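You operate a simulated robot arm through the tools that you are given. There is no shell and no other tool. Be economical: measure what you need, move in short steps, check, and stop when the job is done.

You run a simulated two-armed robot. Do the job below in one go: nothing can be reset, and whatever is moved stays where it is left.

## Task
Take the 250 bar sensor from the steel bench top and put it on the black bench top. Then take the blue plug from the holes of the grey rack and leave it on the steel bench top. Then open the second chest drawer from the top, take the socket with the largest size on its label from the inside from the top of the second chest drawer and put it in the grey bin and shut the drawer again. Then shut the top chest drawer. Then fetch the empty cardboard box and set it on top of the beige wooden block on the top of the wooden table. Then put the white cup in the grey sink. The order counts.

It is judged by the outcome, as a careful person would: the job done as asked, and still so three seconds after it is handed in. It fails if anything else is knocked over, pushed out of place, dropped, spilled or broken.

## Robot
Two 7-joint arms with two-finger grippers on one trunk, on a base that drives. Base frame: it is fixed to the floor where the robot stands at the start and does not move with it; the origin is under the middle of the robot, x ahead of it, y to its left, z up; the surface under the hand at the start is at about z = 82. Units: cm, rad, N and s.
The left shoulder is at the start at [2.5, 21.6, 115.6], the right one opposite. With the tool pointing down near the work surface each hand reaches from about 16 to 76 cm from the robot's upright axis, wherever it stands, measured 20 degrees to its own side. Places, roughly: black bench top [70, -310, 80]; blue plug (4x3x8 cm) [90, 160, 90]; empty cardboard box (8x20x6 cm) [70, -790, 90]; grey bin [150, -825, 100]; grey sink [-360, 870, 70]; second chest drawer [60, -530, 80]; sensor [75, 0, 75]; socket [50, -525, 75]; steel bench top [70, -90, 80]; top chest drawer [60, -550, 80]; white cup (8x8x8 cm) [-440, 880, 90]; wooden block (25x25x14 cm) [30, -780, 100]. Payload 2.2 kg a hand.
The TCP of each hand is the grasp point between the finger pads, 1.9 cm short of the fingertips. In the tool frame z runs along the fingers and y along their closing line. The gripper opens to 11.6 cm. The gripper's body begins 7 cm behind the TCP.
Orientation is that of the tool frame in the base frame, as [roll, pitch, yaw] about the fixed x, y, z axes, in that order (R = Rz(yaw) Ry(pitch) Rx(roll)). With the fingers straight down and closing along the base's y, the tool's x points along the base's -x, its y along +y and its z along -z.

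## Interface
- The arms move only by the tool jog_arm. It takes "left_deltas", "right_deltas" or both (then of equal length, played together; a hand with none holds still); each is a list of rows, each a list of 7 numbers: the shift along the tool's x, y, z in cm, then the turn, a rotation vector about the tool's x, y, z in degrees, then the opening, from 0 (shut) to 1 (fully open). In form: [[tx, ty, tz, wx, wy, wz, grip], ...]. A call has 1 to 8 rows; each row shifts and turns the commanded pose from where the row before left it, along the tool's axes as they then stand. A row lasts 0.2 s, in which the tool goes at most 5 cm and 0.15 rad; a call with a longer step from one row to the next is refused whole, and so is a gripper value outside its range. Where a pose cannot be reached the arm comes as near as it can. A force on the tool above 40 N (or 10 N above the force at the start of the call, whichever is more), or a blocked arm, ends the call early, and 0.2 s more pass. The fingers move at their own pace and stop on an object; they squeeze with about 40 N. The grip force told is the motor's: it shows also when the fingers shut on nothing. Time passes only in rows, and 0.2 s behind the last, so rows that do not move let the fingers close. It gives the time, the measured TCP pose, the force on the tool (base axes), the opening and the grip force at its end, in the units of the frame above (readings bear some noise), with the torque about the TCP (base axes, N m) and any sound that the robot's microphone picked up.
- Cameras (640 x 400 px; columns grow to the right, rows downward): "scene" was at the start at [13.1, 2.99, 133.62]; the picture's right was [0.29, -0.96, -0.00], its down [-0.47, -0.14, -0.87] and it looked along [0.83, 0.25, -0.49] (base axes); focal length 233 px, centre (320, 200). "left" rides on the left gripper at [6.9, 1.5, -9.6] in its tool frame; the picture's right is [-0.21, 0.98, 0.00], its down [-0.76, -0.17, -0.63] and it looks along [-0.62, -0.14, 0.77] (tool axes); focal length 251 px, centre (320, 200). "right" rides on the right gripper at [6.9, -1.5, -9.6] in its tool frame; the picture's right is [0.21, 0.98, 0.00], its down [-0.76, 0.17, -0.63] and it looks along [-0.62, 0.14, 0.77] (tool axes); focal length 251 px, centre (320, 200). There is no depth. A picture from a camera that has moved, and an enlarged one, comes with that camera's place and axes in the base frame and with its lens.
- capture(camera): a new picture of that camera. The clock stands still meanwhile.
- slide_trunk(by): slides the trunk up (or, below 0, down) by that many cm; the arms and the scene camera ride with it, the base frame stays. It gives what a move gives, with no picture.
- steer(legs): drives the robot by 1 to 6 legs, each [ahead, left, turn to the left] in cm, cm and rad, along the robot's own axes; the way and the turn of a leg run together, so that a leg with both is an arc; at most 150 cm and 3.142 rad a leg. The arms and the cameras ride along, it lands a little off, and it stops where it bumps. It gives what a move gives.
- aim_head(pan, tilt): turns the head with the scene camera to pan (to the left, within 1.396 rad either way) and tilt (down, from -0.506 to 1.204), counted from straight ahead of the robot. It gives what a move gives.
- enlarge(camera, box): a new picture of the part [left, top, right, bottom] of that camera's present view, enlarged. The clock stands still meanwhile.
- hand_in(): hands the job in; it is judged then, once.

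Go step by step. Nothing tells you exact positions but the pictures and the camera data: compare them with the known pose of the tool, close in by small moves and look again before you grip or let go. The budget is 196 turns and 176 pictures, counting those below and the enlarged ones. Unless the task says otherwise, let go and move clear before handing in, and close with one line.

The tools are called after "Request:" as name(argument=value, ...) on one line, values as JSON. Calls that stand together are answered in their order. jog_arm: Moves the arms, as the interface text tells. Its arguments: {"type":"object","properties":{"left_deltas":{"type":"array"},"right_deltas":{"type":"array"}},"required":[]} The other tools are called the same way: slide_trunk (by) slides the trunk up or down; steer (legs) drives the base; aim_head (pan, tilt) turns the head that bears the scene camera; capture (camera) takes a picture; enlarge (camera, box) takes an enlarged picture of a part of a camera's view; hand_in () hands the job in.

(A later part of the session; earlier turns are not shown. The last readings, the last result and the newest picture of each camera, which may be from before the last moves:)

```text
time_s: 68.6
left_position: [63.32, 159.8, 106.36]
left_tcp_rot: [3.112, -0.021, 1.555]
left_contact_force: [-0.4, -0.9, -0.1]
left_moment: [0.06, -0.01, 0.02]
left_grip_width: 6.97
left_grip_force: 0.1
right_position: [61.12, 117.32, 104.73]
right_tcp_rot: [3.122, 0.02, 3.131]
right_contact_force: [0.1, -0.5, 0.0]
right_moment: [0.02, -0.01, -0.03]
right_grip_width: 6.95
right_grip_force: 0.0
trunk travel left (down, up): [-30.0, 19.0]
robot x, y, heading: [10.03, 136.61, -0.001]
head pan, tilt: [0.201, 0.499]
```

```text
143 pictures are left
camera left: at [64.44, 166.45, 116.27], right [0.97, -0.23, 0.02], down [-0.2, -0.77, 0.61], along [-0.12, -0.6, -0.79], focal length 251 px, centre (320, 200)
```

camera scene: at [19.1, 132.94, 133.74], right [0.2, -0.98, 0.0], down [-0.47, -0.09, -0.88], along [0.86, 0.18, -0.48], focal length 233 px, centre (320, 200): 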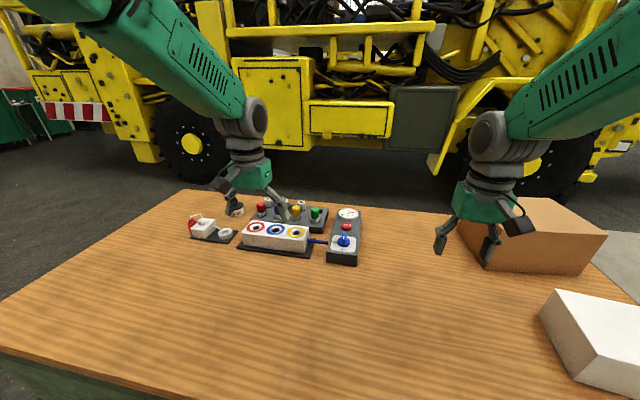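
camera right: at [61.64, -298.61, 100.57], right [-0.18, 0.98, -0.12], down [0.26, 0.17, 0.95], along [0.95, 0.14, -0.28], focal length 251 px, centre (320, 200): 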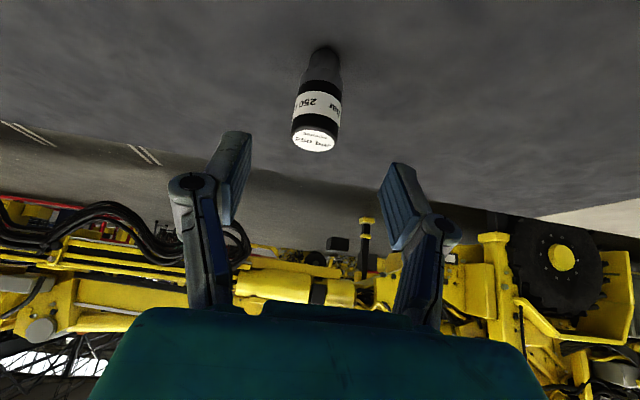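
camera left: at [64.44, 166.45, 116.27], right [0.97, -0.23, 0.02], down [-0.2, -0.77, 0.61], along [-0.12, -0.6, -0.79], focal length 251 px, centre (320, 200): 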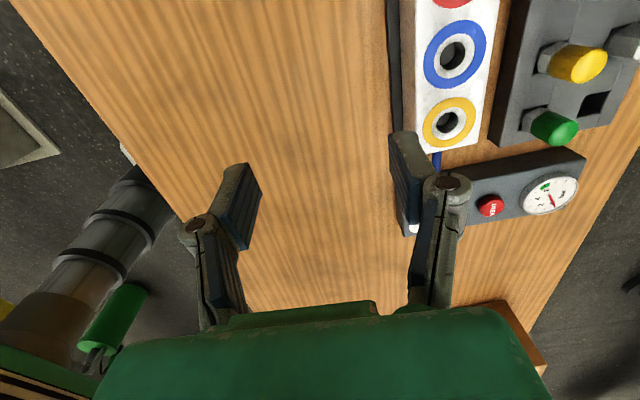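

The drive stopped a bit short and the robot seems to sway slightly. I'll check the scene before going on.

Request:
jog_arm(left_deltas=[[0, 0, 0, 0, 0, 0, 0.6], [0, 0, 0, 0, 0, 0, 0.6], [0, 0, 0, 0, 0, 0, 0.6]])

Request:
capture(camera="scene")

Request:
aim_head(pan=0.9, tilt=1.1)

Request:
capture(camera="scene")

```text
time_s: 69.4
left_position: [63.13, 158.4, 106.72]
left_tcp_rot: [3.112, -0.03, 1.553]
left_contact_force: [0.4, -1.7, 0.5]
left_moment: [0.08, -0.01, -0.01]
left_grip_width: 6.98
left_grip_force: 0.0
right_position: [61.15, 116.01, 104.6]
right_tcp_rot: [3.114, 0.021, 3.129]
right_contact_force: [-0.1, -1.4, -0.8]
right_moment: [0.1, -0.03, -0.02]
right_grip_width: 6.98
right_grip_force: 0.1
trunk travel left (down, up): [-30.0, 19.0]
robot x, y, heading: [10.11, 136.44, 0.003]
head pan, tilt: [0.201, 0.499]
```

```text
142 pictures are left
camera scene: at [23.23, 135.66, 133.74], right [0.2, -0.98, -0.02], down [-0.47, -0.07, -0.88], along [0.86, 0.18, -0.48], focal length 233 px, centre (320, 200)
```

scene: 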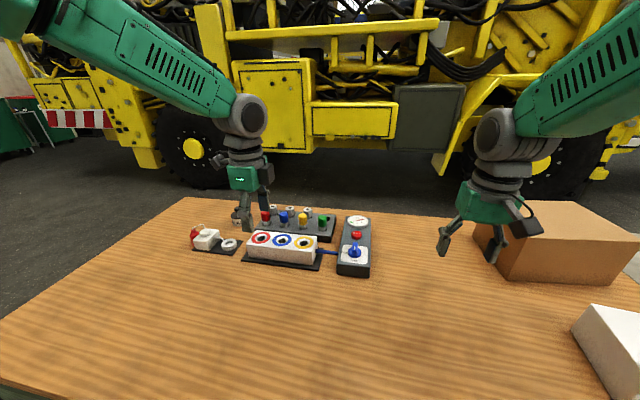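

```text
time_s: 70.5
left_position: [63.19, 162.65, 106.02]
left_tcp_rot: [3.111, 0.003, 1.563]
left_contact_force: [1.2, 0.5, -0.5]
left_moment: [-0.08, 0.01, 0.02]
left_grip_width: 6.96
left_grip_force: 0.0
right_position: [61.18, 120.21, 105.13]
right_tcp_rot: [-3.138, 0.022, 3.134]
right_contact_force: [0.0, 1.2, 0.3]
right_moment: [-0.1, -0.02, 0.04]
right_grip_width: 6.96
right_grip_force: 0.0
trunk travel left (down, up): [-30.0, 19.0]
robot x, y, heading: [9.73, 137.37, 0.005]
head pan, tilt: [0.901, 1.1]
```

```text
141 pictures are left
camera scene: at [18.2, 143.56, 128.95], right [0.78, -0.62, 0.0], down [-0.56, -0.7, -0.45], along [0.28, 0.35, -0.89], focal length 233 px, centre (320, 200)
```

scene: 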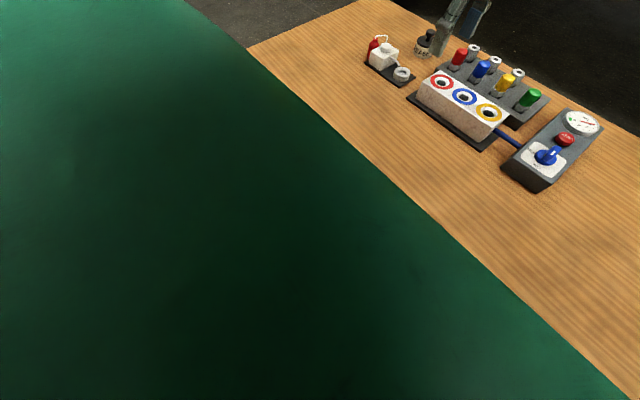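

The robot rocks sideways, so the base probably touches something. I'll back off slightly and see whether it settles.

Request:
steer(legs=[[-4, 0, 0]])

Request:
jog_arm(left_deltas=[[0, 0, 0, 0, 0, 0, 0.6], [0, 0, 0, 0, 0, 0, 0.6], [0, 0, 0, 0, 0, 0, 0.6]])

Request:
jog_arm(left_deltas=[[0, 0, 0, 0, 0, 0, 0.6], [0, 0, 0, 0, 0, 0, 0.6], [0, 0, 0, 0, 0, 0, 0.6]])

```text
time_s: 71.3
left_position: [59.51, 162.93, 105.72]
left_tcp_rot: [3.115, 0.006, 1.562]
left_contact_force: [0.1, 2.6, 0.2]
left_moment: [-0.09, 0.05, -0.01]
left_grip_width: 6.95
left_grip_force: 0.2
right_position: [57.59, 120.51, 105.13]
right_tcp_rot: [-3.135, 0.02, 3.134]
right_contact_force: [-0.3, 0.9, 0.6]
right_moment: [-0.08, 0.02, -0.01]
right_grip_width: 6.98
right_grip_force: 0.1
trunk travel left (down, up): [-30.0, 19.0]
robot x, y, heading: [6.0, 137.05, 0.004]
head pan, tilt: [0.901, 1.1]
```

```text
time_s: 72.1
left_position: [58.68, 162.83, 106.36]
left_tcp_rot: [3.108, -0.001, 1.56]
left_contact_force: [0.4, 1.0, -0.5]
left_moment: [0.0, 0.0, 0.01]
left_grip_width: 6.95
left_grip_force: 0.1
right_position: [56.76, 120.3, 105.29]
right_tcp_rot: [-3.139, 0.028, 3.137]
right_contact_force: [-0.5, 0.0, 0.7]
right_moment: [-0.07, -0.02, -0.03]
right_grip_width: 6.98
right_grip_force: 0.1
trunk travel left (down, up): [-30.0, 19.0]
robot x, y, heading: [5.76, 138.09, 0.002]
head pan, tilt: [0.901, 1.1]
```

```text
time_s: 72.9
left_position: [58.91, 161.41, 106.47]
left_tcp_rot: [3.112, -0.008, 1.561]
left_contact_force: [0.2, 0.8, -0.2]
left_moment: [0.02, 0.0, 0.01]
left_grip_width: 6.97
left_grip_force: 0.1
right_position: [56.85, 119.03, 105.09]
right_tcp_rot: [3.133, 0.026, 3.133]
right_contact_force: [-0.1, 0.1, -1.1]
right_moment: [0.0, 0.01, -0.02]
right_grip_width: 6.95
right_grip_force: 0.0
trunk travel left (down, up): [-30.0, 19.0]
robot x, y, heading: [6.2, 137.2, -0.001]
head pan, tilt: [0.901, 1.1]
```

Request:
jog_arm(left_deltas=[[0, 0, 0, 0, 0, 0, 0.6], [0, 0, 0, 0, 0, 0, 0.6], [0, 0, 0, 0, 0, 0, 0.6], [0, 0, 0, 0, 0, 0, 0.6], [0, 0, 0, 0, 0, 0, 0.6], [0, 0, 0, 0, 0, 0, 0.6]])

Request:
jog_arm(left_deltas=[[0, 0, 0, 0, 0, 0, 0.6]])

Request:
jog_arm(left_deltas=[[0, 0, 0, 0, 0, 0, 0.6]])

```text
time_s: 74.3
left_position: [58.8, 160.71, 106.55]
left_tcp_rot: [3.109, -0.015, 1.561]
left_contact_force: [-0.2, -1.3, 0.1]
left_moment: [0.06, 0.02, 0.0]
left_grip_width: 6.92
left_grip_force: 0.1
right_position: [56.9, 118.29, 105.17]
right_tcp_rot: [3.129, 0.027, 3.132]
right_contact_force: [-0.3, -0.6, -0.5]
right_moment: [0.07, -0.02, -0.03]
right_grip_width: 6.97
right_grip_force: 0.1
trunk travel left (down, up): [-30.0, 19.0]
robot x, y, heading: [6.09, 137.4, 0.001]
head pan, tilt: [0.901, 1.1]
```

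```text
time_s: 74.7
left_position: [58.7, 162.53, 106.25]
left_tcp_rot: [3.11, 0.0, 1.563]
left_contact_force: [-0.3, 0.2, 0.8]
left_moment: [-0.04, -0.05, -0.04]
left_grip_width: 6.95
left_grip_force: 0.1
right_position: [56.72, 120.04, 105.24]
right_tcp_rot: [3.142, 0.024, 3.136]
right_contact_force: [-0.3, 0.5, 0.0]
right_moment: [-0.04, -0.03, -0.02]
right_grip_width: 6.98
right_grip_force: 0.1
trunk travel left (down, up): [-30.0, 19.0]
robot x, y, heading: [5.71, 137.28, 0.004]
head pan, tilt: [0.901, 1.1]
```

```text
time_s: 75.1
left_position: [58.79, 161.74, 106.37]
left_tcp_rot: [3.108, -0.006, 1.563]
left_contact_force: [-0.1, 0.7, 0.5]
left_moment: [0.02, -0.02, 0.0]
left_grip_width: 6.96
left_grip_force: 0.1
right_position: [56.89, 119.31, 105.2]
right_tcp_rot: [3.136, 0.027, 3.134]
right_contact_force: [-0.1, 0.5, -0.5]
right_moment: [-0.01, -0.02, 0.0]
right_grip_width: 6.96
right_grip_force: 0.2
trunk travel left (down, up): [-30.0, 19.0]
robot x, y, heading: [6.45, 137.14, 0.006]
head pan, tilt: [0.901, 1.1]
```

The sway is dying out. I'll move ahead 4 cm again, then carry the hand over the plug.

Request:
steer(legs=[[4, 0, 0]])

Request:
jog_arm(left_deltas=[[0, 4.9, 0, 1.8, 0, 0, 0.6], [0, 4.9, 0, 0, 0, 0, 0.6], [0, 4.9, 0, 0, 0, 0, 0.6], [0, 4.8, 0, 0, 0, 0, 0.6], [0, 0, 0, 0, 0, 0, 0.6], [0, 0, 0, 0, 0, 0, 0.6]])

Request:
capture(camera="left")

```text
time_s: 76.0
left_position: [62.39, 161.62, 106.53]
left_tcp_rot: [3.104, -0.009, 1.562]
left_contact_force: [0.0, -0.2, 0.3]
left_moment: [0.0, 0.03, -0.03]
left_grip_width: 6.96
left_grip_force: 0.1
right_position: [60.49, 119.08, 105.19]
right_tcp_rot: [3.136, 0.029, 3.135]
right_contact_force: [-0.4, -0.3, -0.5]
right_moment: [0.01, 0.01, 0.0]
right_grip_width: 6.98
right_grip_force: 0.0
trunk travel left (down, up): [-30.0, 19.0]
robot x, y, heading: [9.97, 137.2, 0.001]
head pan, tilt: [0.901, 1.1]
```

```text
time_s: 77.4
left_position: [81.55, 162.79, 106.54]
left_tcp_rot: [3.141, -0.003, 1.564]
left_contact_force: [0.0, 1.8, -0.9]
left_moment: [-0.1, 0.01, 0.03]
left_grip_width: 6.97
left_grip_force: 0.1
left hand out of reach, approached as far as the arm can: row 4
right_position: [60.71, 120.07, 105.36]
right_tcp_rot: [3.139, 0.027, 3.135]
right_contact_force: [0.0, 0.8, -1.2]
right_moment: [-0.09, 0.02, 0.01]
right_grip_width: 6.96
right_grip_force: 0.1
trunk travel left (down, up): [-30.0, 19.0]
robot x, y, heading: [9.98, 137.89, 0.004]
head pan, tilt: [0.901, 1.1]
```

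```text
140 pictures are left
camera left: at [83.0, 169.59, 116.18], right [0.98, -0.22, 0.0], down [-0.17, -0.76, 0.63], along [-0.14, -0.62, -0.78], focal length 251 px, centre (320, 200)
```

left: 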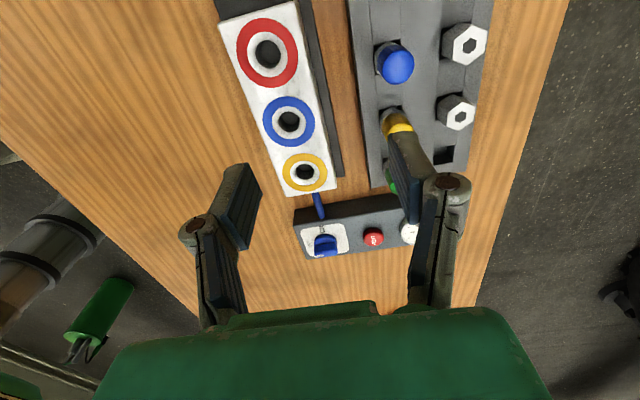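

The two left-camera views intersect at the blue cap: top about [89.1, 162.7, 89.6]. That is too far for a vertical hand, so I'll turn back and use the tilted grip along y, since neighbours are 7 cm apart.

Request:
jog_arm(left_deltas=[[0, -4, 0, 0, 0, -8.5, 0.5], [0, -4, 0, 0, 0, -8.5, 0.5], [0, 0, 0, 0, 0, -8.5, 0.5], [0, 0, 0, 0, 0, -8.5, 0.5], [0, 0, 0, 0, 0, -8.5, 0.5], [0, 0, 0, 0, 0, -8.5, 0.5], [0, 0, 0, 0, 0, -8.5, 0.5], [0, 0, 0, 0, 0, -8.5, 0.5]])

Request:
jog_arm(left_deltas=[[0, 0, 0, 0, 0, -8.5, 0.5], [0, 0, 0, 0, 0, -8.5, 0.5], [0, 0, 0, 0, 0, -5, 0.5], [0, 0, 0, 0, -8.5, 0, 0.5], [0, 0, 0, 0, -8.5, 0, 0.5], [0, 0, 0, 0, -8.5, 0, 0.5], [0, 0, 0, 0, -8.5, 0, 0.5], [0, 0, 0, 0, 0, 0, 0.5]])

Request:
capture(camera="left")

```text
time_s: 79.2
left_position: [73.01, 162.22, 106.44]
left_tcp_rot: [3.138, 0.003, 2.756]
left_contact_force: [-0.5, 1.1, -0.3]
left_moment: [-0.1, 0.0, -0.04]
left_grip_width: 5.82
left_grip_force: 0.1
right_position: [60.46, 120.18, 105.5]
right_tcp_rot: [3.141, 0.03, 3.138]
right_contact_force: [0.5, 1.2, 0.5]
right_moment: [-0.07, 0.02, 0.0]
right_grip_width: 6.96
right_grip_force: 0.1
trunk travel left (down, up): [-30.0, 19.0]
robot x, y, heading: [9.62, 137.57, 0.001]
head pan, tilt: [0.901, 1.1]
```

```text
time_s: 81.0
left_position: [73.19, 162.28, 106.37]
left_tcp_rot: [3.14, 0.6, 3.135]
left_contact_force: [0.0, 1.4, 0.6]
left_moment: [-0.06, 0.01, -0.02]
left_grip_width: 5.82
left_grip_force: 0.0
right_position: [60.73, 119.94, 105.34]
right_tcp_rot: [3.141, 0.027, 3.136]
right_contact_force: [-0.3, -0.3, 0.0]
right_moment: [-0.04, 0.04, 0.03]
right_grip_width: 6.96
right_grip_force: 0.0
trunk travel left (down, up): [-30.0, 19.0]
robot x, y, heading: [9.88, 137.4, 0.004]
head pan, tilt: [0.901, 1.1]
```

```text
139 pictures are left
camera left: at [61.95, 163.82, 110.51], right [0.18, 0.98, 0.12], down [0.27, -0.17, 0.95], along [0.95, -0.14, -0.29], focal length 251 px, centre (320, 200)
```

left: 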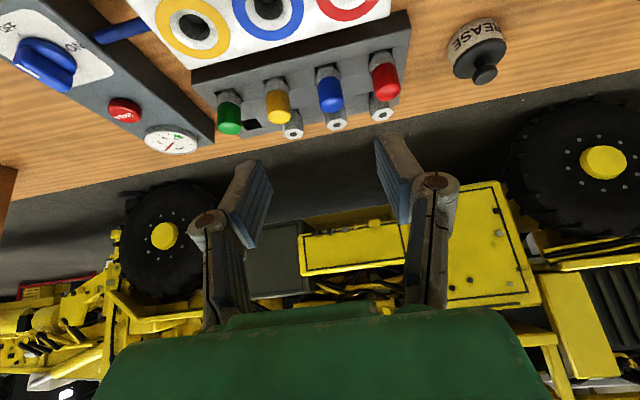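

The blue cap lines up at [89.5, 162.8, 89.6]. I'll advance 18 cm along the tool and recheck.

Request:
jog_arm(left_deltas=[[-0.5, 0.1, 4, 0, 0, 0, 0.5], [-0.5, 0.1, 4, 0, 0, 0, 0.5], [-0.5, 0.1, 4, 0, 0, 0, 0.5], [-0.5, 0.1, 4, 0, 0, 0, 0.5], [-0.2, 0.1, 2, 0, 0, 0, 0.5], [0, 0, 0, 0, 0, 0, 0.5], [0, 0, 0, 0, 0, 0, 0.5]])

Request:
capture(camera="left")

Request:
aim_head(pan=0.2, tilt=0.5)

Request:
enlarge(camera="scene", box=[200, 150, 400, 275])

```text
time_s: 82.6
left_position: [85.16, 161.95, 92.93]
left_tcp_rot: [3.132, 0.596, 3.129]
left_contact_force: [0.1, 0.6, -0.3]
left_moment: [-0.05, 0.0, -0.08]
left_grip_width: 5.82
left_grip_force: 0.1
right_position: [60.51, 119.36, 105.36]
right_tcp_rot: [3.135, 0.03, 3.137]
right_contact_force: [0.2, 0.9, 0.0]
right_moment: [-0.04, 0.02, 0.01]
right_grip_width: 6.96
right_grip_force: 0.0
trunk travel left (down, up): [-30.0, 19.0]
robot x, y, heading: [9.81, 137.51, 0.005]
head pan, tilt: [0.901, 1.1]
```

```text
138 pictures are left
camera left: at [73.93, 163.56, 97.02], right [0.18, 0.97, 0.13], down [0.27, -0.18, 0.95], along [0.95, -0.14, -0.29], focal length 251 px, centre (320, 200)
```

left: 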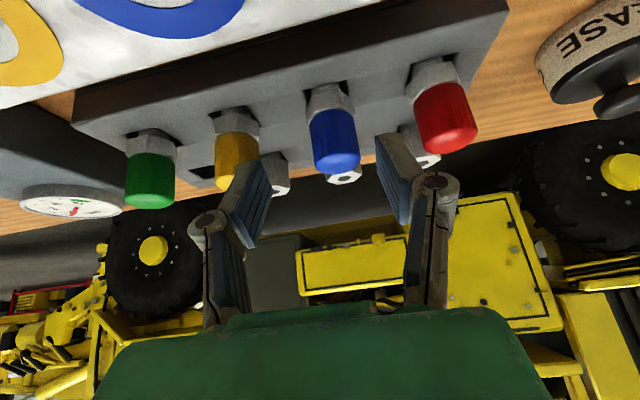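

```text
time_s: 83.7
left_position: [85.13, 162.12, 92.95]
left_tcp_rot: [3.135, 0.596, 3.131]
left_contact_force: [-0.2, 1.1, -0.4]
left_moment: [-0.06, -0.02, -0.08]
left_grip_width: 5.81
left_grip_force: 0.1
right_position: [60.57, 119.43, 105.33]
right_tcp_rot: [3.137, 0.031, 3.137]
right_contact_force: [-0.4, 0.4, 0.0]
right_moment: [-0.06, 0.0, -0.02]
right_grip_width: 6.99
right_grip_force: 0.0
trunk travel left (down, up): [-30.0, 19.0]
robot x, y, heading: [9.61, 137.09, 0.0]
head pan, tilt: [0.201, 0.499]
```

```text
3.20 times, centred on (300, 212) of scene
camera zoom: at [23.3, 140.94, 133.69], right [0.2, -0.98, 0.01], down [-0.47, -0.11, -0.87], along [0.86, 0.17, -0.49], focal length 744 px, centre (384, 160)
```

zoom: 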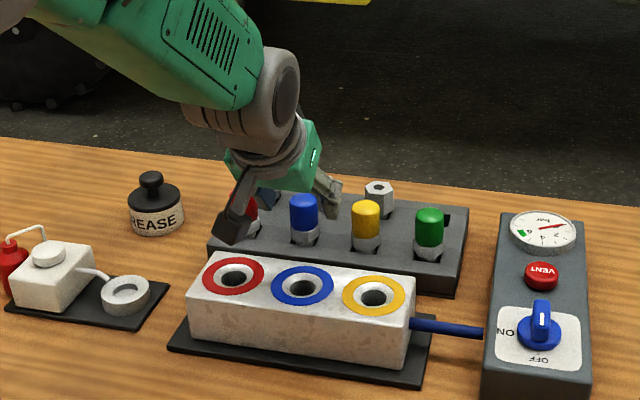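

The fingers straddle the blue cap. I'll make the final approach of 6.7 cm, then look before closing.

Request:
jog_arm(left_deltas=[[-0.4, 0.3, 2.3, 0, 0, 0, 0.5], [-0.3, 0.3, 2.2, 0, 0, 0, 0.5], [-0.3, 0.0, 2.0, 0, 0, 0, 0.5], [0, 0, 0, 0, 0, 0, 0.5]])

Request:
capture(camera="left")

Request:
enlarge(camera="scene", box=[200, 150, 400, 275])

```text
time_s: 84.7
left_position: [89.42, 161.63, 88.58]
left_tcp_rot: [3.123, 0.599, 3.124]
left_contact_force: [-0.7, 0.5, 1.0]
left_moment: [-0.02, -0.03, 0.04]
left_grip_width: 5.79
left_grip_force: 0.1
right_position: [60.27, 118.26, 105.28]
right_tcp_rot: [3.128, 0.031, 3.134]
right_contact_force: [-0.4, -0.1, -0.9]
right_moment: [0.0, -0.04, 0.02]
right_grip_width: 6.94
right_grip_force: 0.1
trunk travel left (down, up): [-30.0, 19.0]
robot x, y, heading: [9.8, 136.93, 0.005]
head pan, tilt: [0.201, 0.499]
```

```text
136 pictures are left
camera left: at [78.19, 163.17, 92.65], right [0.19, 0.97, 0.14], down [0.26, -0.18, 0.95], along [0.95, -0.14, -0.29], focal length 251 px, centre (320, 200)
```

left: 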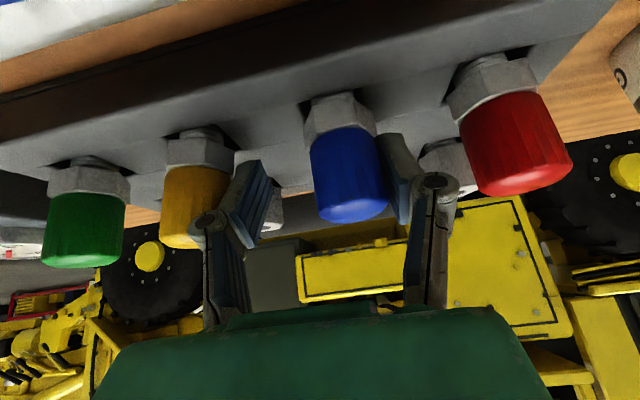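

```text
3.20 times, centred on (300, 212) of scene
camera zoom: at [23.04, 139.93, 133.76], right [0.2, -0.98, 0.0], down [-0.47, -0.1, -0.88], along [0.86, 0.17, -0.48], focal length 744 px, centre (384, 160)
```

zoom: 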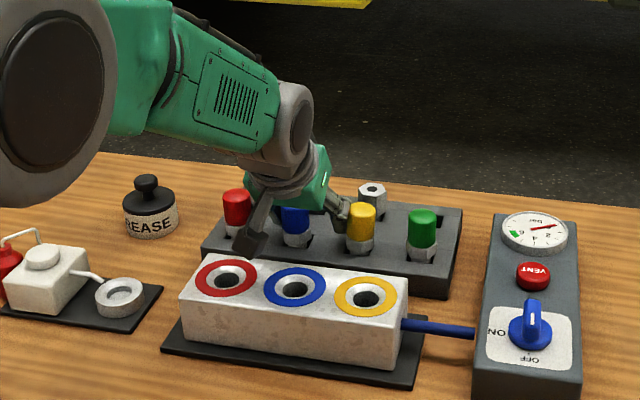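

The robot still sways about a centimetre; I'll wait for it to settle before correcting.

Request:
jog_arm(left_deltas=[[0, 0, 0, 0, 0, 0, 0.5], [0, 0, 0, 0, 0, 0, 0.5], [0, 0, 0, 0, 0, 0, 0.5], [0, 0, 0, 0, 0, 0, 0.5]])

Request:
jog_arm(left_deltas=[[0, 0, 0, 0, 0, 0, 0.5]])

Request:
capture(camera="left")

```text
time_s: 85.7
left_position: [89.61, 161.2, 88.5]
left_tcp_rot: [3.119, 0.6, 3.118]
left_contact_force: [0.9, 0.6, -0.4]
left_moment: [0.03, 0.01, 0.04]
left_grip_width: 5.75
left_grip_force: 0.1
right_position: [60.56, 117.74, 105.04]
right_tcp_rot: [3.125, 0.028, 3.135]
right_contact_force: [0.8, -0.2, 0.2]
right_moment: [0.03, 0.02, -0.02]
right_grip_width: 6.97
right_grip_force: 0.0
trunk travel left (down, up): [-30.0, 19.0]
robot x, y, heading: [9.91, 137.22, 0.0]
head pan, tilt: [0.201, 0.499]
```

```text
time_s: 86.1
left_position: [89.8, 162.07, 88.22]
left_tcp_rot: [3.129, 0.597, 3.128]
left_contact_force: [0.0, 0.6, -0.4]
left_moment: [-0.03, 0.05, -0.03]
left_grip_width: 5.79
left_grip_force: 0.0
right_position: [60.59, 118.82, 105.28]
right_tcp_rot: [3.13, 0.03, 3.134]
right_contact_force: [-0.5, 0.3, -0.4]
right_moment: [0.03, 0.0, 0.01]
right_grip_width: 6.96
right_grip_force: 0.0
trunk travel left (down, up): [-30.0, 19.0]
robot x, y, heading: [9.71, 137.69, -0.002]
head pan, tilt: [0.201, 0.499]
```

```text
134 pictures are left
camera left: at [78.37, 163.68, 92.32], right [0.18, 0.97, 0.13], down [0.27, -0.18, 0.95], along [0.95, -0.14, -0.29], focal length 251 px, centre (320, 200)
```

left: 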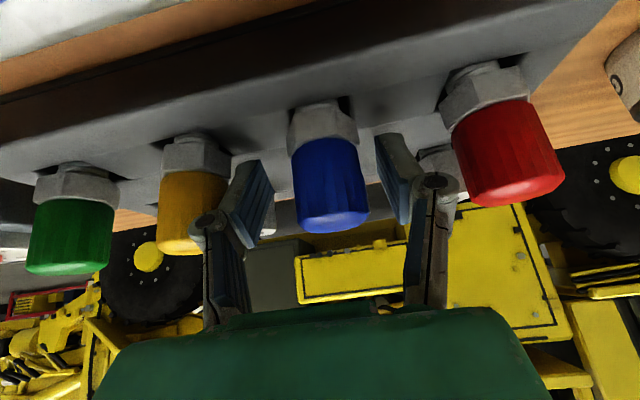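

It is nearly centred, so I'll nudge and close.

Request:
jog_arm(left_deltas=[[0.0, 0.4, 0.3, 0, 0, 0, 0.4], [0, 0, 0, 0, 0, 0, 0.15], [0, 0, 0, 0, 0, 0, 0.1], [0, 0, 0, 0, 0, 0, 0.1]])

Request:
capture(camera="left")

```text
time_s: 87.1
left_position: [90.26, 162.13, 88.27]
left_tcp_rot: [3.127, 0.608, 3.123]
left_contact_force: [33.4, 5.0, 6.4]
left_moment: [0.47, -0.3, 0.21]
left_grip_width: 1.45
left_grip_force: 29.9
right_position: [60.74, 118.55, 105.11]
right_tcp_rot: [3.13, 0.028, 3.135]
right_contact_force: [0.2, 0.3, -1.1]
right_moment: [-0.01, -0.01, 0.04]
right_grip_width: 6.93
right_grip_force: 0.2
trunk travel left (down, up): [-30.0, 19.0]
robot x, y, heading: [9.84, 137.17, -0.001]
head pan, tilt: [0.201, 0.499]
```

```text
133 pictures are left
camera left: at [78.95, 163.75, 92.31], right [0.18, 0.97, 0.14], down [0.26, -0.18, 0.95], along [0.95, -0.14, -0.29], focal length 251 px, centre (320, 200)
```

left: 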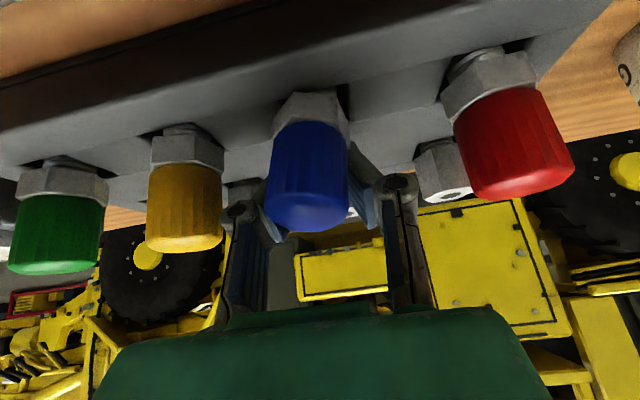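

The fingers closed behind the cap: the plug sits about 2.5 cm nearer than I thought. I'll open and move back before gripping again.

Request:
jog_arm(left_deltas=[[0, 0, 0, 0, 0, 0, 0.5], [0, 0, 0, 0, 0, 0, 0.5], [0, 0, 0, 0, 0, 0, 0.5], [1.6, 0, -1.1, 0, 0, 0, 0.5], [0, 0, 0, 0, 0, 0, 0.5], [0, 0, 0, 0, 0, 0, 0.5]])

Request:
capture(camera="left")

Request:
enlarge(camera="scene", box=[240, 170, 360, 245])

```text
time_s: 88.5
left_position: [87.9, 162.2, 88.17]
left_tcp_rot: [3.123, 0.599, 3.124]
left_contact_force: [0.5, 0.0, 0.3]
left_moment: [-0.02, 0.01, -0.01]
left_grip_width: 5.79
left_grip_force: 0.0
right_position: [60.57, 118.27, 105.24]
right_tcp_rot: [3.128, 0.029, 3.134]
right_contact_force: [0.2, -0.1, 0.8]
right_moment: [-0.02, -0.03, -0.01]
right_grip_width: 6.97
right_grip_force: 0.1
trunk travel left (down, up): [-30.0, 19.0]
robot x, y, heading: [9.81, 137.17, 0.002]
head pan, tilt: [0.201, 0.499]
```

```text
132 pictures are left
camera left: at [76.61, 163.69, 92.21], right [0.19, 0.97, 0.13], down [0.27, -0.18, 0.95], along [0.95, -0.14, -0.29], focal length 251 px, centre (320, 200)
```

left: 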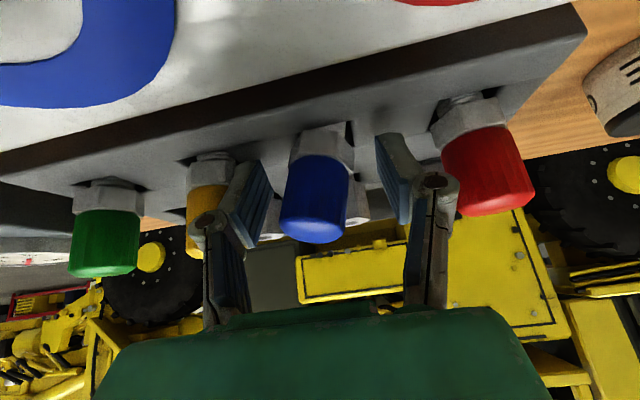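

```text
5.33 times, centred on (300, 208) of scene
camera zoom: at [23.3, 139.51, 133.73], right [0.2, -0.98, 0.0], down [-0.47, -0.1, -0.88], along [0.86, 0.18, -0.48], focal length 1241 px, centre (427, 160)
```

zoom: 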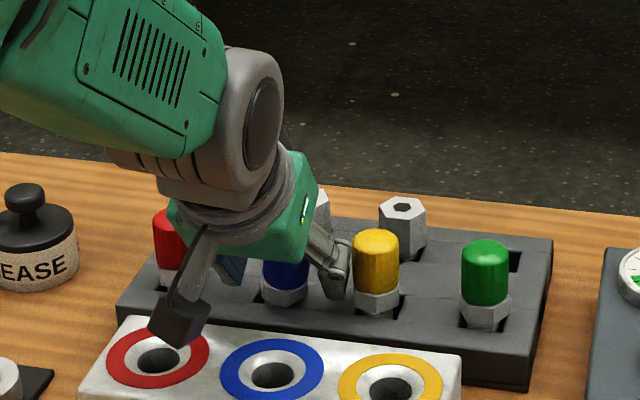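

Now the plug lies at the TCP depth and between the pads, so I'll close.

Request:
jog_arm(left_deltas=[[0, 0, 0, 0, 0, 0, 0.35], [0, 0, 0, 0, 0, 0, 0.2], [0, 0, 0, 0, 0, 0, 0.1], [0, 0, 0, 0, 0, 0, 0.1]])

Request:
capture(camera="left")

```text
time_s: 89.5
left_position: [87.94, 162.17, 88.13]
left_tcp_rot: [3.124, 0.598, 3.126]
left_contact_force: [0.9, 2.2, 1.1]
left_moment: [0.1, -0.1, 0.04]
left_grip_width: 3.47
left_grip_force: 40.3
right_position: [60.49, 118.34, 105.2]
right_tcp_rot: [3.131, 0.028, 3.134]
right_contact_force: [0.7, 0.6, -0.6]
right_moment: [0.05, 0.04, -0.01]
right_grip_width: 6.95
right_grip_force: 0.0
trunk travel left (down, up): [-30.0, 19.0]
robot x, y, heading: [9.94, 137.39, 0.004]
head pan, tilt: [0.201, 0.499]
```

```text
130 pictures are left
camera left: at [76.64, 163.77, 92.21], right [0.19, 0.97, 0.13], down [0.27, -0.18, 0.95], along [0.95, -0.14, -0.29], focal length 251 px, centre (320, 200)
```

left: 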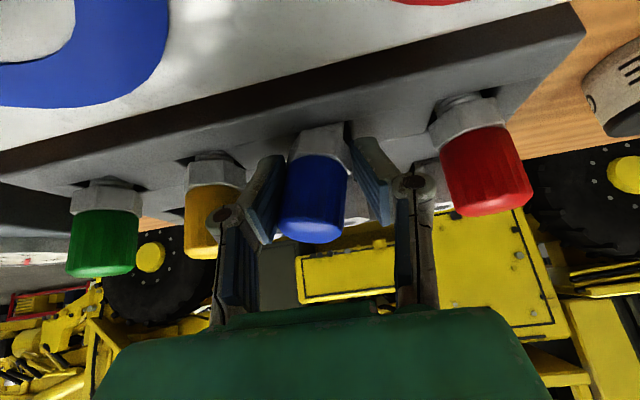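

Gripped at 3.5 cm. I'll pull it straight up.

Request:
jog_arm(left_deltas=[[-0.4, 0, -0.6, 0, 0, 0, 0.1], [-0.56, 0, -0.83, 0, 0, 0, 0.1], [-0.85, 0, -1.24, 0, 0, 0, 0.1], [-0.85, 0, -1.24, 0, 0, 0, 0.1], [-0.85, 0, -1.24, 0, 0, 0, 0.1], [-1.1, 0, -1.65, 0, 0, 0, 0.1], [-1.1, 0, -1.65, 0, 0, 0, 0.1]])

Request:
capture(camera="left")

Request:
capture(camera="scene")

```text
time_s: 91.1
left_position: [87.76, 161.92, 98.39]
left_tcp_rot: [3.125, 0.599, 3.123]
left_contact_force: [-0.5, 0.4, -1.1]
left_moment: [-0.03, 0.03, 0.0]
left_grip_width: 3.46
left_grip_force: 40.4
right_position: [60.56, 118.41, 105.07]
right_tcp_rot: [3.128, 0.028, 3.134]
right_contact_force: [-0.4, -0.5, -0.7]
right_moment: [0.0, -0.01, 0.01]
right_grip_width: 6.96
right_grip_force: 0.0
trunk travel left (down, up): [-30.0, 19.0]
robot x, y, heading: [10.02, 137.37, 0.0]
head pan, tilt: [0.201, 0.499]
```

```text
129 pictures are left
camera left: at [76.59, 163.49, 102.53], right [0.19, 0.97, 0.13], down [0.27, -0.18, 0.95], along [0.95, -0.14, -0.29], focal length 251 px, centre (320, 200)
```

left: 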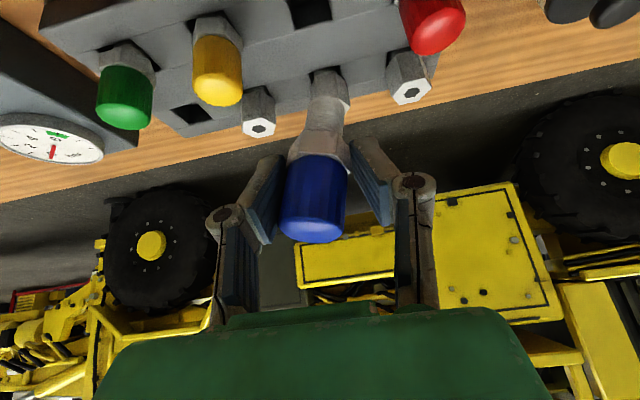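

```text
128 pictures are left
camera scene: at [23.27, 139.5, 133.73], right [0.2, -0.98, 0.0], down [-0.47, -0.1, -0.88], along [0.86, 0.18, -0.48], focal length 233 px, centre (320, 200)
```

scene: 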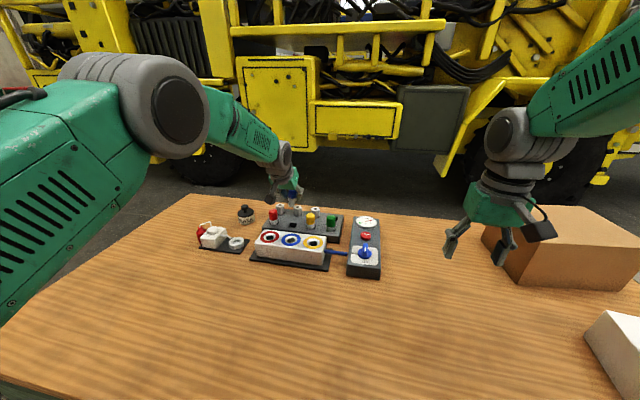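

The plug is out with the other plugs untouched. I'll raise and retract both hands, then drive back to the steel bench's free area around [68, -32].

Request:
jog_arm(left_deltas=[[-1.7, 0, -2.5, 0, 0, 0, 0.1], [-1.7, 0, -2.5, 0, 0, 0, 0.1], [3.3, 0, -2.26, 0, 0, 0, 0.1], [3.3, 0, -2.26, 0, 0, 0, 0.1], [3.3, 0, -2.26, 0, 0, 0, 0.1], [3.3, 0, -2.26, 0, 0, 0, 0.1]], right_deltas=[[0, 0, -4, 0, 0, 0, 0.6], [0, 0, -4, 0, 0, 0, 0.6], [4, 0, -2, 0, 0, 0, 0.6], [4, 0, 0, 0, 0, 0, 0.6], [0, 0, 0, 0, 0, 0, 0.6], [0, 0, 0, 0, 0, 0, 0.6]])

Request:
steer(legs=[[-38, 0, 0], [0, -100, 0], [0, -94, 0]])

Request:
aim_head(pan=0, tilt=0.6)

Request:
capture(camera="scene")

```text
time_s: 92.5
left_position: [71.53, 162.07, 104.66]
left_tcp_rot: [3.122, 0.601, 3.123]
left_contact_force: [0.2, 0.5, -1.8]
left_moment: [0.01, -0.01, 0.03]
left_grip_width: 3.43
left_grip_force: 40.2
right_position: [52.07, 118.33, 115.07]
right_tcp_rot: [3.127, 0.031, 3.135]
right_contact_force: [-1.2, -0.7, 0.0]
right_moment: [-0.01, -0.03, -0.01]
right_grip_width: 6.97
right_grip_force: 0.1
trunk travel left (down, up): [-30.0, 19.0]
robot x, y, heading: [10.06, 137.25, -0.001]
head pan, tilt: [0.201, 0.499]
```

```text
time_s: 104.2
left_position: [33.68, -31.55, 104.39]
left_tcp_rot: [3.13, 0.596, 3.13]
left_contact_force: [0.6, 0.1, -1.4]
left_moment: [-0.06, 0.0, -0.02]
left_grip_width: 3.36
left_grip_force: 40.1
right_position: [14.2, -75.18, 115.01]
right_tcp_rot: [3.134, 0.028, 3.136]
right_contact_force: [0.6, -0.1, -0.7]
right_moment: [-0.07, -0.02, 0.02]
right_grip_width: 6.98
right_grip_force: 0.1
trunk travel left (down, up): [-30.0, 19.0]
robot x, y, heading: [-28.35, -57.14, 0.005]
head pan, tilt: [0.201, 0.499]
```

```text
time_s: 105.0
left_position: [33.44, -31.64, 104.6]
left_tcp_rot: [3.131, 0.6, 3.128]
left_contact_force: [0.6, -0.4, -1.9]
left_moment: [-0.03, 0.01, -0.02]
left_grip_width: 3.33
left_grip_force: 39.9
right_position: [13.8, -75.33, 115.06]
right_tcp_rot: [3.133, 0.032, 3.136]
right_contact_force: [-0.1, -0.7, 0.0]
right_moment: [0.0, -0.01, 0.03]
right_grip_width: 6.96
right_grip_force: 0.1
trunk travel left (down, up): [-30.0, 19.0]
robot x, y, heading: [-28.23, -56.8, -0.003]
head pan, tilt: [0.0, 0.6]
```

```text
127 pictures are left
camera scene: at [-15.04, -56.07, 132.83], right [0.0, -1.0, 0.0], down [-0.57, -0.01, -0.82], along [0.82, 0.0, -0.57], focal length 233 px, centre (320, 200)
```

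scene: 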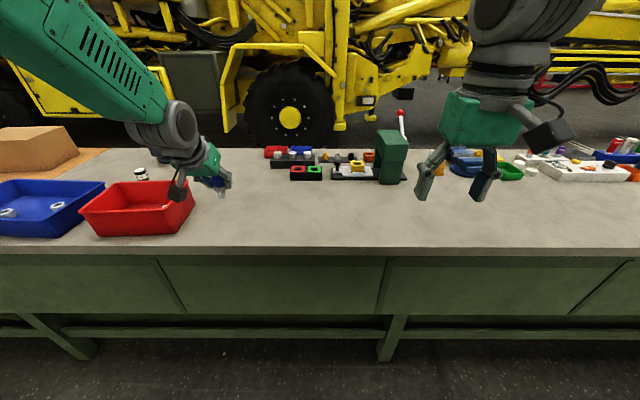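

The bench in front of the hand is free. I'll drive in 28 cm to bring the plug to about x=61.

Request:
steer(legs=[[28, 0, 0]])

Request:
jog_arm(left_deltas=[[1.7, 0, 2.45, 0, 0, 0, 0.1], [1.7, 0, 2.45, 0, 0, 0, 0.1], [1.7, 0, 2.45, 0, 0, 0, 0.1], [1.6, 0, 2.3, 0, 0, 0, 0.1], [0.5, 0, 0.8, 0, 0, 0, 0.1], [0, 0, 0, 0, 0, 0, 0.1]])

Request:
capture(camera="left")

Request:
capture(camera="scene")

```text
time_s: 106.9
left_position: [61.43, -31.82, 104.62]
left_tcp_rot: [3.125, 0.601, 3.127]
left_contact_force: [-0.1, 0.0, -2.2]
left_moment: [-0.03, 0.02, -0.03]
left_grip_width: 3.37
left_grip_force: 40.0
right_position: [41.94, -75.58, 115.01]
right_tcp_rot: [3.129, 0.032, 3.136]
right_contact_force: [0.1, 0.4, 0.1]
right_moment: [-0.02, -0.02, -0.04]
right_grip_width: 6.96
right_grip_force: 0.0
trunk travel left (down, up): [-30.0, 19.0]
robot x, y, heading: [-0.3, -56.72, -0.001]
head pan, tilt: [0.0, 0.6]
```

```text
time_s: 108.3
left_position: [61.12, -31.9, 92.01]
left_tcp_rot: [3.123, 0.602, 3.126]
left_contact_force: [-0.2, -0.1, -0.8]
left_moment: [0.01, -0.03, -0.03]
left_grip_width: 3.05
left_grip_force: 40.2
right_position: [41.71, -75.9, 115.05]
right_tcp_rot: [3.129, 0.034, 3.136]
right_contact_force: [0.0, 0.3, -0.4]
right_moment: [0.02, -0.02, 0.0]
right_grip_width: 6.96
right_grip_force: 0.0
trunk travel left (down, up): [-30.0, 19.0]
robot x, y, heading: [-0.23, -56.78, -0.002]
head pan, tilt: [0.0, 0.6]
```

```text
126 pictures are left
camera left: at [49.88, -30.4, 96.14], right [0.18, 0.97, 0.14], down [0.26, -0.18, 0.95], along [0.95, -0.14, -0.29], focal length 251 px, centre (320, 200)
```

left: 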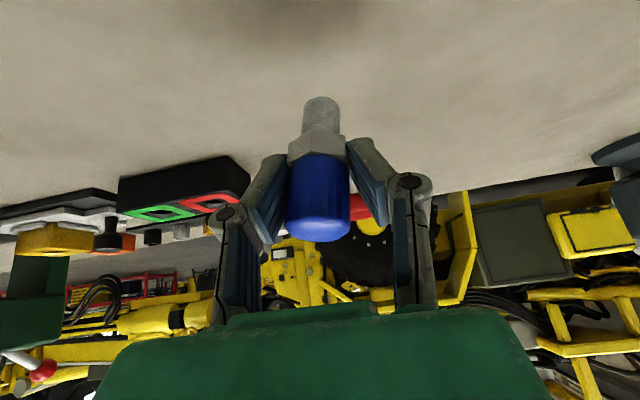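

```text
125 pictures are left
camera scene: at [13.05, -56.48, 132.83], right [0.0, -1.0, 0.0], down [-0.57, 0.0, -0.82], along [0.82, 0.0, -0.57], focal length 233 px, centre (320, 200)
```

scene: 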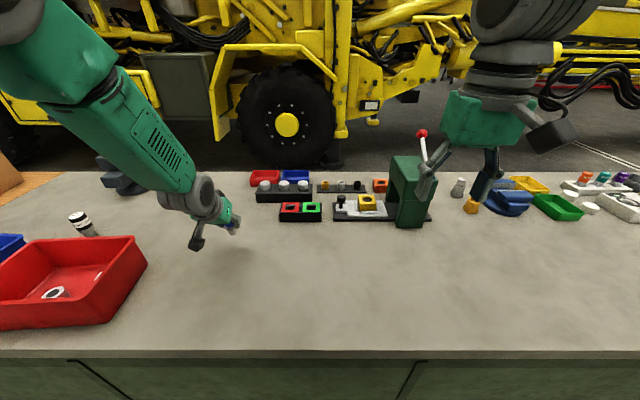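

Request:
jog_arm(left_deltas=[[0.85, 0, 1.24, 0, 0, 0, 0.1], [0.5, 0, 0.75, 0, 0, 0, 0.1], [0, 0, 0, 0, 0, 0, 0.1]])

Request:
jog_arm(left_deltas=[[0.25, 0, 0.37, 0, 0, 0, 0.1], [0, 0, 0, 0, 0, 0, 0.1]])

Request:
jog_arm(left_deltas=[[0.17, 0, 0.25, 0, 0, 0, 0.1], [0, 0, 0, 0, 0, 0, 0.1]])

Request:
capture(camera="left")

```text
time_s: 109.1
left_position: [61.26, -31.8, 89.57]
left_tcp_rot: [3.122, 0.602, 3.126]
left_contact_force: [0.5, -0.7, -2.3]
left_moment: [0.01, -0.01, -0.02]
left_grip_width: 3.06
left_grip_force: 40.3
right_position: [41.65, -75.85, 115.09]
right_tcp_rot: [3.128, 0.034, 3.136]
right_contact_force: [0.7, -0.3, 0.0]
right_moment: [0.03, 0.01, 0.01]
right_grip_width: 6.98
right_grip_force: 0.1
trunk travel left (down, up): [-30.0, 19.0]
robot x, y, heading: [-0.09, -56.53, 0.004]
head pan, tilt: [0.0, 0.6]
```

```text
time_s: 109.7
left_position: [61.13, -31.77, 89.27]
left_tcp_rot: [3.125, 0.601, 3.127]
left_contact_force: [-0.3, -0.6, -1.4]
left_moment: [-0.02, 0.02, -0.01]
left_grip_width: 3.05
left_grip_force: 39.7
right_position: [41.78, -75.87, 115.07]
right_tcp_rot: [3.127, 0.032, 3.137]
right_contact_force: [-0.1, -0.1, -0.1]
right_moment: [0.03, 0.0, 0.0]
right_grip_width: 6.98
right_grip_force: 0.0
trunk travel left (down, up): [-30.0, 19.0]
robot x, y, heading: [-0.21, -57.11, 0.004]
head pan, tilt: [0.0, 0.6]
```

```text
time_s: 110.3
left_position: [61.18, -31.79, 88.96]
left_tcp_rot: [3.124, 0.602, 3.126]
left_contact_force: [0.7, -0.5, -2.4]
left_moment: [0.05, 0.02, -0.01]
left_grip_width: 3.08
left_grip_force: 39.6
right_position: [41.77, -75.82, 115.05]
right_tcp_rot: [3.127, 0.034, 3.137]
right_contact_force: [-0.4, -0.1, -0.1]
right_moment: [0.0, -0.01, -0.01]
right_grip_width: 6.96
right_grip_force: 0.1
trunk travel left (down, up): [-30.0, 19.0]
robot x, y, heading: [0.14, -57.0, 0.005]
head pan, tilt: [0.0, 0.6]
```

```text
124 pictures are left
camera left: at [49.9, -30.31, 93.03], right [0.18, 0.97, 0.14], down [0.26, -0.18, 0.95], along [0.95, -0.14, -0.29], focal length 251 px, centre (320, 200)
```

left: 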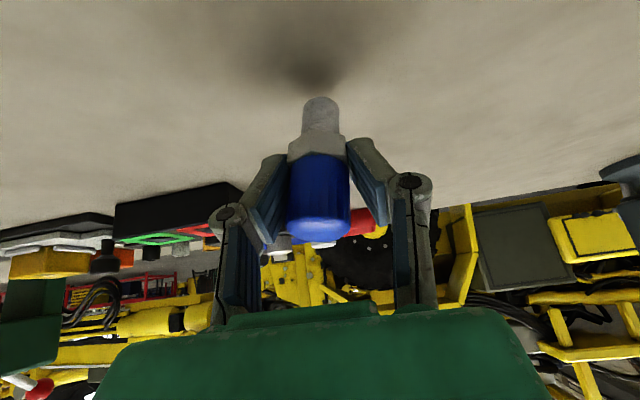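

Request:
jog_arm(left_deltas=[[0.28, 0, 0.41, 0.9, 0, 0, 0.1], [0, 0, 0, 0, 0, 0, 0.1]])

Request:
jog_arm(left_deltas=[[0.23, 0, 0.33, 0, 0, 0, 0.1], [0, 0, 0, 0, 0, 0, 0.1]])

Request:
jog_arm(left_deltas=[[0.17, 0, 0.25, 0, 0, 0, 0.1], [0, 0, 0, 0, 0, 0, 0.1]])

```text
time_s: 110.9
left_position: [61.12, -31.76, 88.46]
left_tcp_rot: [3.141, 0.601, 3.125]
left_contact_force: [0.2, -0.9, -1.1]
left_moment: [-0.03, 0.0, 0.01]
left_grip_width: 3.05
left_grip_force: 40.1
right_position: [41.74, -75.73, 115.2]
right_tcp_rot: [3.127, 0.034, 3.135]
right_contact_force: [-0.5, -0.1, 0.0]
right_moment: [0.0, 0.04, 0.0]
right_grip_width: 6.94
right_grip_force: 0.0
trunk travel left (down, up): [-30.0, 19.0]
robot x, y, heading: [-0.15, -56.71, -0.003]
head pan, tilt: [0.0, 0.6]
```

```text
time_s: 111.5
left_position: [61.13, -31.78, 88.21]
left_tcp_rot: [3.141, 0.603, 3.125]
left_contact_force: [0.1, -0.5, -1.1]
left_moment: [-0.03, -0.02, 0.0]
left_grip_width: 3.08
left_grip_force: 40.1
right_position: [41.77, -75.68, 115.1]
right_tcp_rot: [3.128, 0.033, 3.137]
right_contact_force: [0.1, -0.1, -0.8]
right_moment: [-0.03, 0.0, 0.01]
right_grip_width: 6.95
right_grip_force: 0.0
trunk travel left (down, up): [-30.0, 19.0]
robot x, y, heading: [-0.21, -56.86, 0.003]
head pan, tilt: [0.0, 0.6]
```

```text
time_s: 112.1
left_position: [61.09, -31.79, 87.84]
left_tcp_rot: [3.14, 0.602, 3.128]
left_contact_force: [-0.3, 0.2, -1.2]
left_moment: [-0.01, 0.0, 0.02]
left_grip_width: 3.05
left_grip_force: 40.1
right_position: [41.7, -75.9, 115.11]
right_tcp_rot: [3.129, 0.033, 3.136]
right_contact_force: [-0.3, 0.6, 0.1]
right_moment: [0.02, -0.02, 0.0]
right_grip_width: 6.97
right_grip_force: 0.0
trunk travel left (down, up): [-30.0, 19.0]
robot x, y, heading: [-0.19, -56.94, 0.006]
head pan, tilt: [0.0, 0.6]
```

Request:
jog_arm(left_deltas=[[0.23, 0, 0.33, 0, 0, 0, 0.1], [0, 0, 0, 0, 0, 0, 0.1]])

Request:
jog_arm(left_deltas=[[0.17, 0, 0.25, 0, 0, 0, 0.1], [0, 0, 0, 0, 0, 0, 0.1]])

Request:
capture(camera="left")

```text
time_s: 112.7
left_position: [61.13, -31.73, 87.63]
left_tcp_rot: [3.14, 0.611, 3.127]
left_contact_force: [-1.1, 2.0, 18.3]
left_moment: [0.12, -0.12, 0.01]
left_grip_width: 3.06
left_grip_force: 40.0
right_position: [41.54, -75.83, 115.18]
right_tcp_rot: [3.128, 0.035, 3.137]
right_contact_force: [0.3, -0.7, -0.2]
right_moment: [-0.03, 0.0, -0.02]
right_grip_width: 6.94
right_grip_force: 0.1
trunk travel left (down, up): [-30.0, 19.0]
robot x, y, heading: [-0.25, -56.75, -0.002]
head pan, tilt: [0.0, 0.6]
```

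```text
time_s: 113.3
left_position: [61.3, -31.78, 87.29]
left_tcp_rot: [3.138, 0.608, 3.126]
left_contact_force: [3.9, 5.3, 27.5]
left_moment: [0.27, -0.38, 0.03]
left_grip_width: 3.08
left_grip_force: 40.2
right_position: [41.59, -75.8, 115.09]
right_tcp_rot: [3.127, 0.035, 3.136]
right_contact_force: [-0.1, 0.0, 0.8]
right_moment: [-0.02, 0.0, 0.0]
right_grip_width: 6.96
right_grip_force: 0.1
trunk travel left (down, up): [-30.0, 19.0]
robot x, y, heading: [-0.11, -57.09, 0.003]
head pan, tilt: [0.0, 0.6]
```

```text
123 pictures are left
camera left: at [49.94, -30.11, 91.3], right [0.19, 0.97, 0.13], down [0.26, -0.17, 0.95], along [0.95, -0.15, -0.28], focal length 251 px, centre (320, 200)
```

left: 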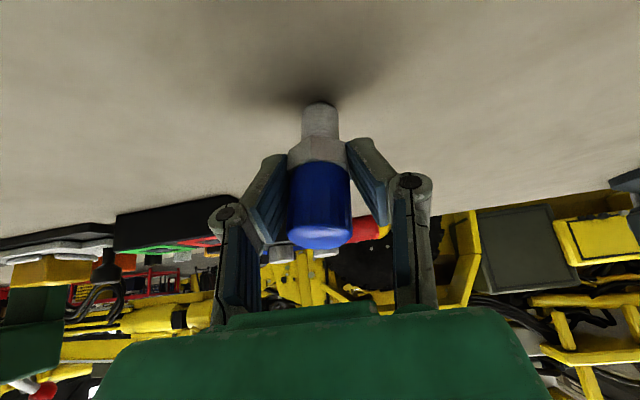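

It is touching down. I'll release slowly and withdraw along the tool axis.

Request:
jog_arm(left_deltas=[[-0.17, 0, -0.25, 0, 0, 0, 0.1], [0, 0, 0, 0, 0, 0, 0.3], [0, 0, 0, 0, 0, 0, 0.5], [0, 0, 0, 0, 0, 0, 0.5]])

Request:
capture(camera="left")

```text
time_s: 114.3
left_position: [61.17, -31.78, 87.24]
left_tcp_rot: [3.137, 0.6, 3.125]
left_contact_force: [0.9, -1.0, -0.3]
left_moment: [0.0, 0.03, 0.0]
left_grip_width: 5.78
left_grip_force: 0.0
right_position: [41.76, -75.92, 115.09]
right_tcp_rot: [3.127, 0.032, 3.137]
right_contact_force: [0.1, -0.2, 0.0]
right_moment: [-0.01, -0.01, -0.01]
right_grip_width: 6.97
right_grip_force: 0.2
trunk travel left (down, up): [-30.0, 19.0]
robot x, y, heading: [-0.05, -57.02, 0.005]
head pan, tilt: [0.0, 0.6]
```

```text
122 pictures are left
camera left: at [49.92, -30.14, 91.36], right [0.19, 0.97, 0.12], down [0.26, -0.17, 0.95], along [0.95, -0.15, -0.29], focal length 251 px, centre (320, 200)
```

left: 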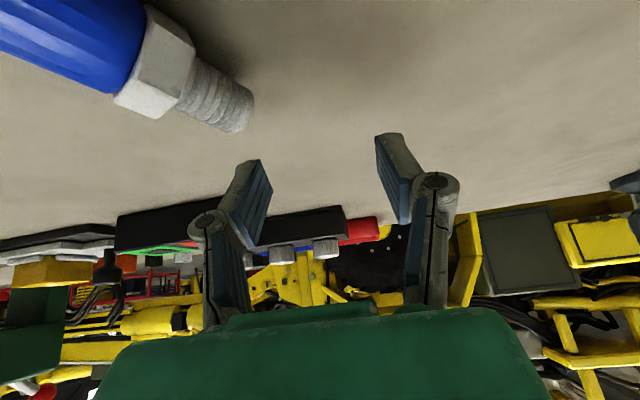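

The plug toppled onto the bench toward the robot. I'll raise the hand and see where it came to rest.

Request:
jog_arm(left_deltas=[[-2.3, 0, -3.28, 0, 0, 0, 0.5], [-2.3, 0, -3.28, 0, 0, 0, 0.5], [-2.3, 0, -3.28, 0, 0, 0, 0.5], [-2.3, 0, -3.28, 0, 0, 0, 0.5]])

Request:
aim_head(pan=0.3, tilt=0.9)

Request:
capture(camera="scene")

```text
time_s: 115.3
left_position: [61.28, -31.93, 103.45]
left_tcp_rot: [3.136, 0.602, 3.125]
left_contact_force: [-1.1, 0.3, 0.5]
left_moment: [-0.01, -0.01, -0.01]
left_grip_width: 5.82
left_grip_force: 0.1
right_position: [41.55, -75.82, 115.22]
right_tcp_rot: [3.127, 0.033, 3.135]
right_contact_force: [-0.7, -0.2, -1.0]
right_moment: [0.03, 0.01, 0.0]
right_grip_width: 6.97
right_grip_force: 0.1
trunk travel left (down, up): [-30.0, 19.0]
robot x, y, heading: [-0.22, -56.98, 0.004]
head pan, tilt: [0.0, 0.6]
```

```text
time_s: 116.1
left_position: [61.2, -31.89, 103.32]
left_tcp_rot: [3.139, 0.602, 3.126]
left_contact_force: [-0.8, -0.5, 0.7]
left_moment: [0.03, 0.02, 0.0]
left_grip_width: 5.79
left_grip_force: 0.1
right_position: [41.68, -75.83, 115.1]
right_tcp_rot: [3.128, 0.033, 3.135]
right_contact_force: [-0.4, 1.1, -0.2]
right_moment: [0.0, 0.03, -0.01]
right_grip_width: 6.97
right_grip_force: 0.2
trunk travel left (down, up): [-30.0, 19.0]
robot x, y, heading: [-0.3, -56.9, 0.004]
head pan, tilt: [0.3, 0.901]
```

```text
121 pictures are left
camera scene: at [11.42, -54.23, 130.36], right [0.3, -0.95, 0.0], down [-0.75, -0.23, -0.62], along [0.59, 0.19, -0.79], focal length 233 px, centre (320, 200)
```

scene: 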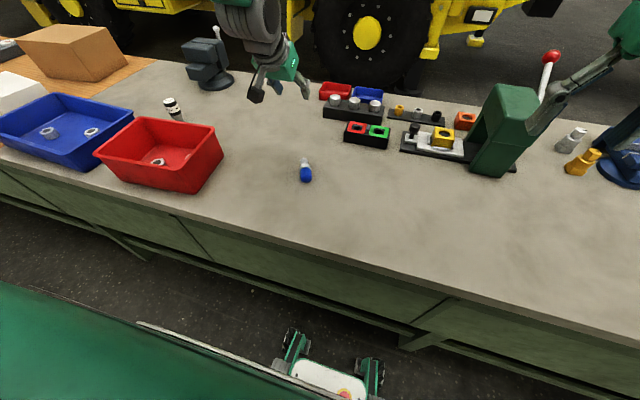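

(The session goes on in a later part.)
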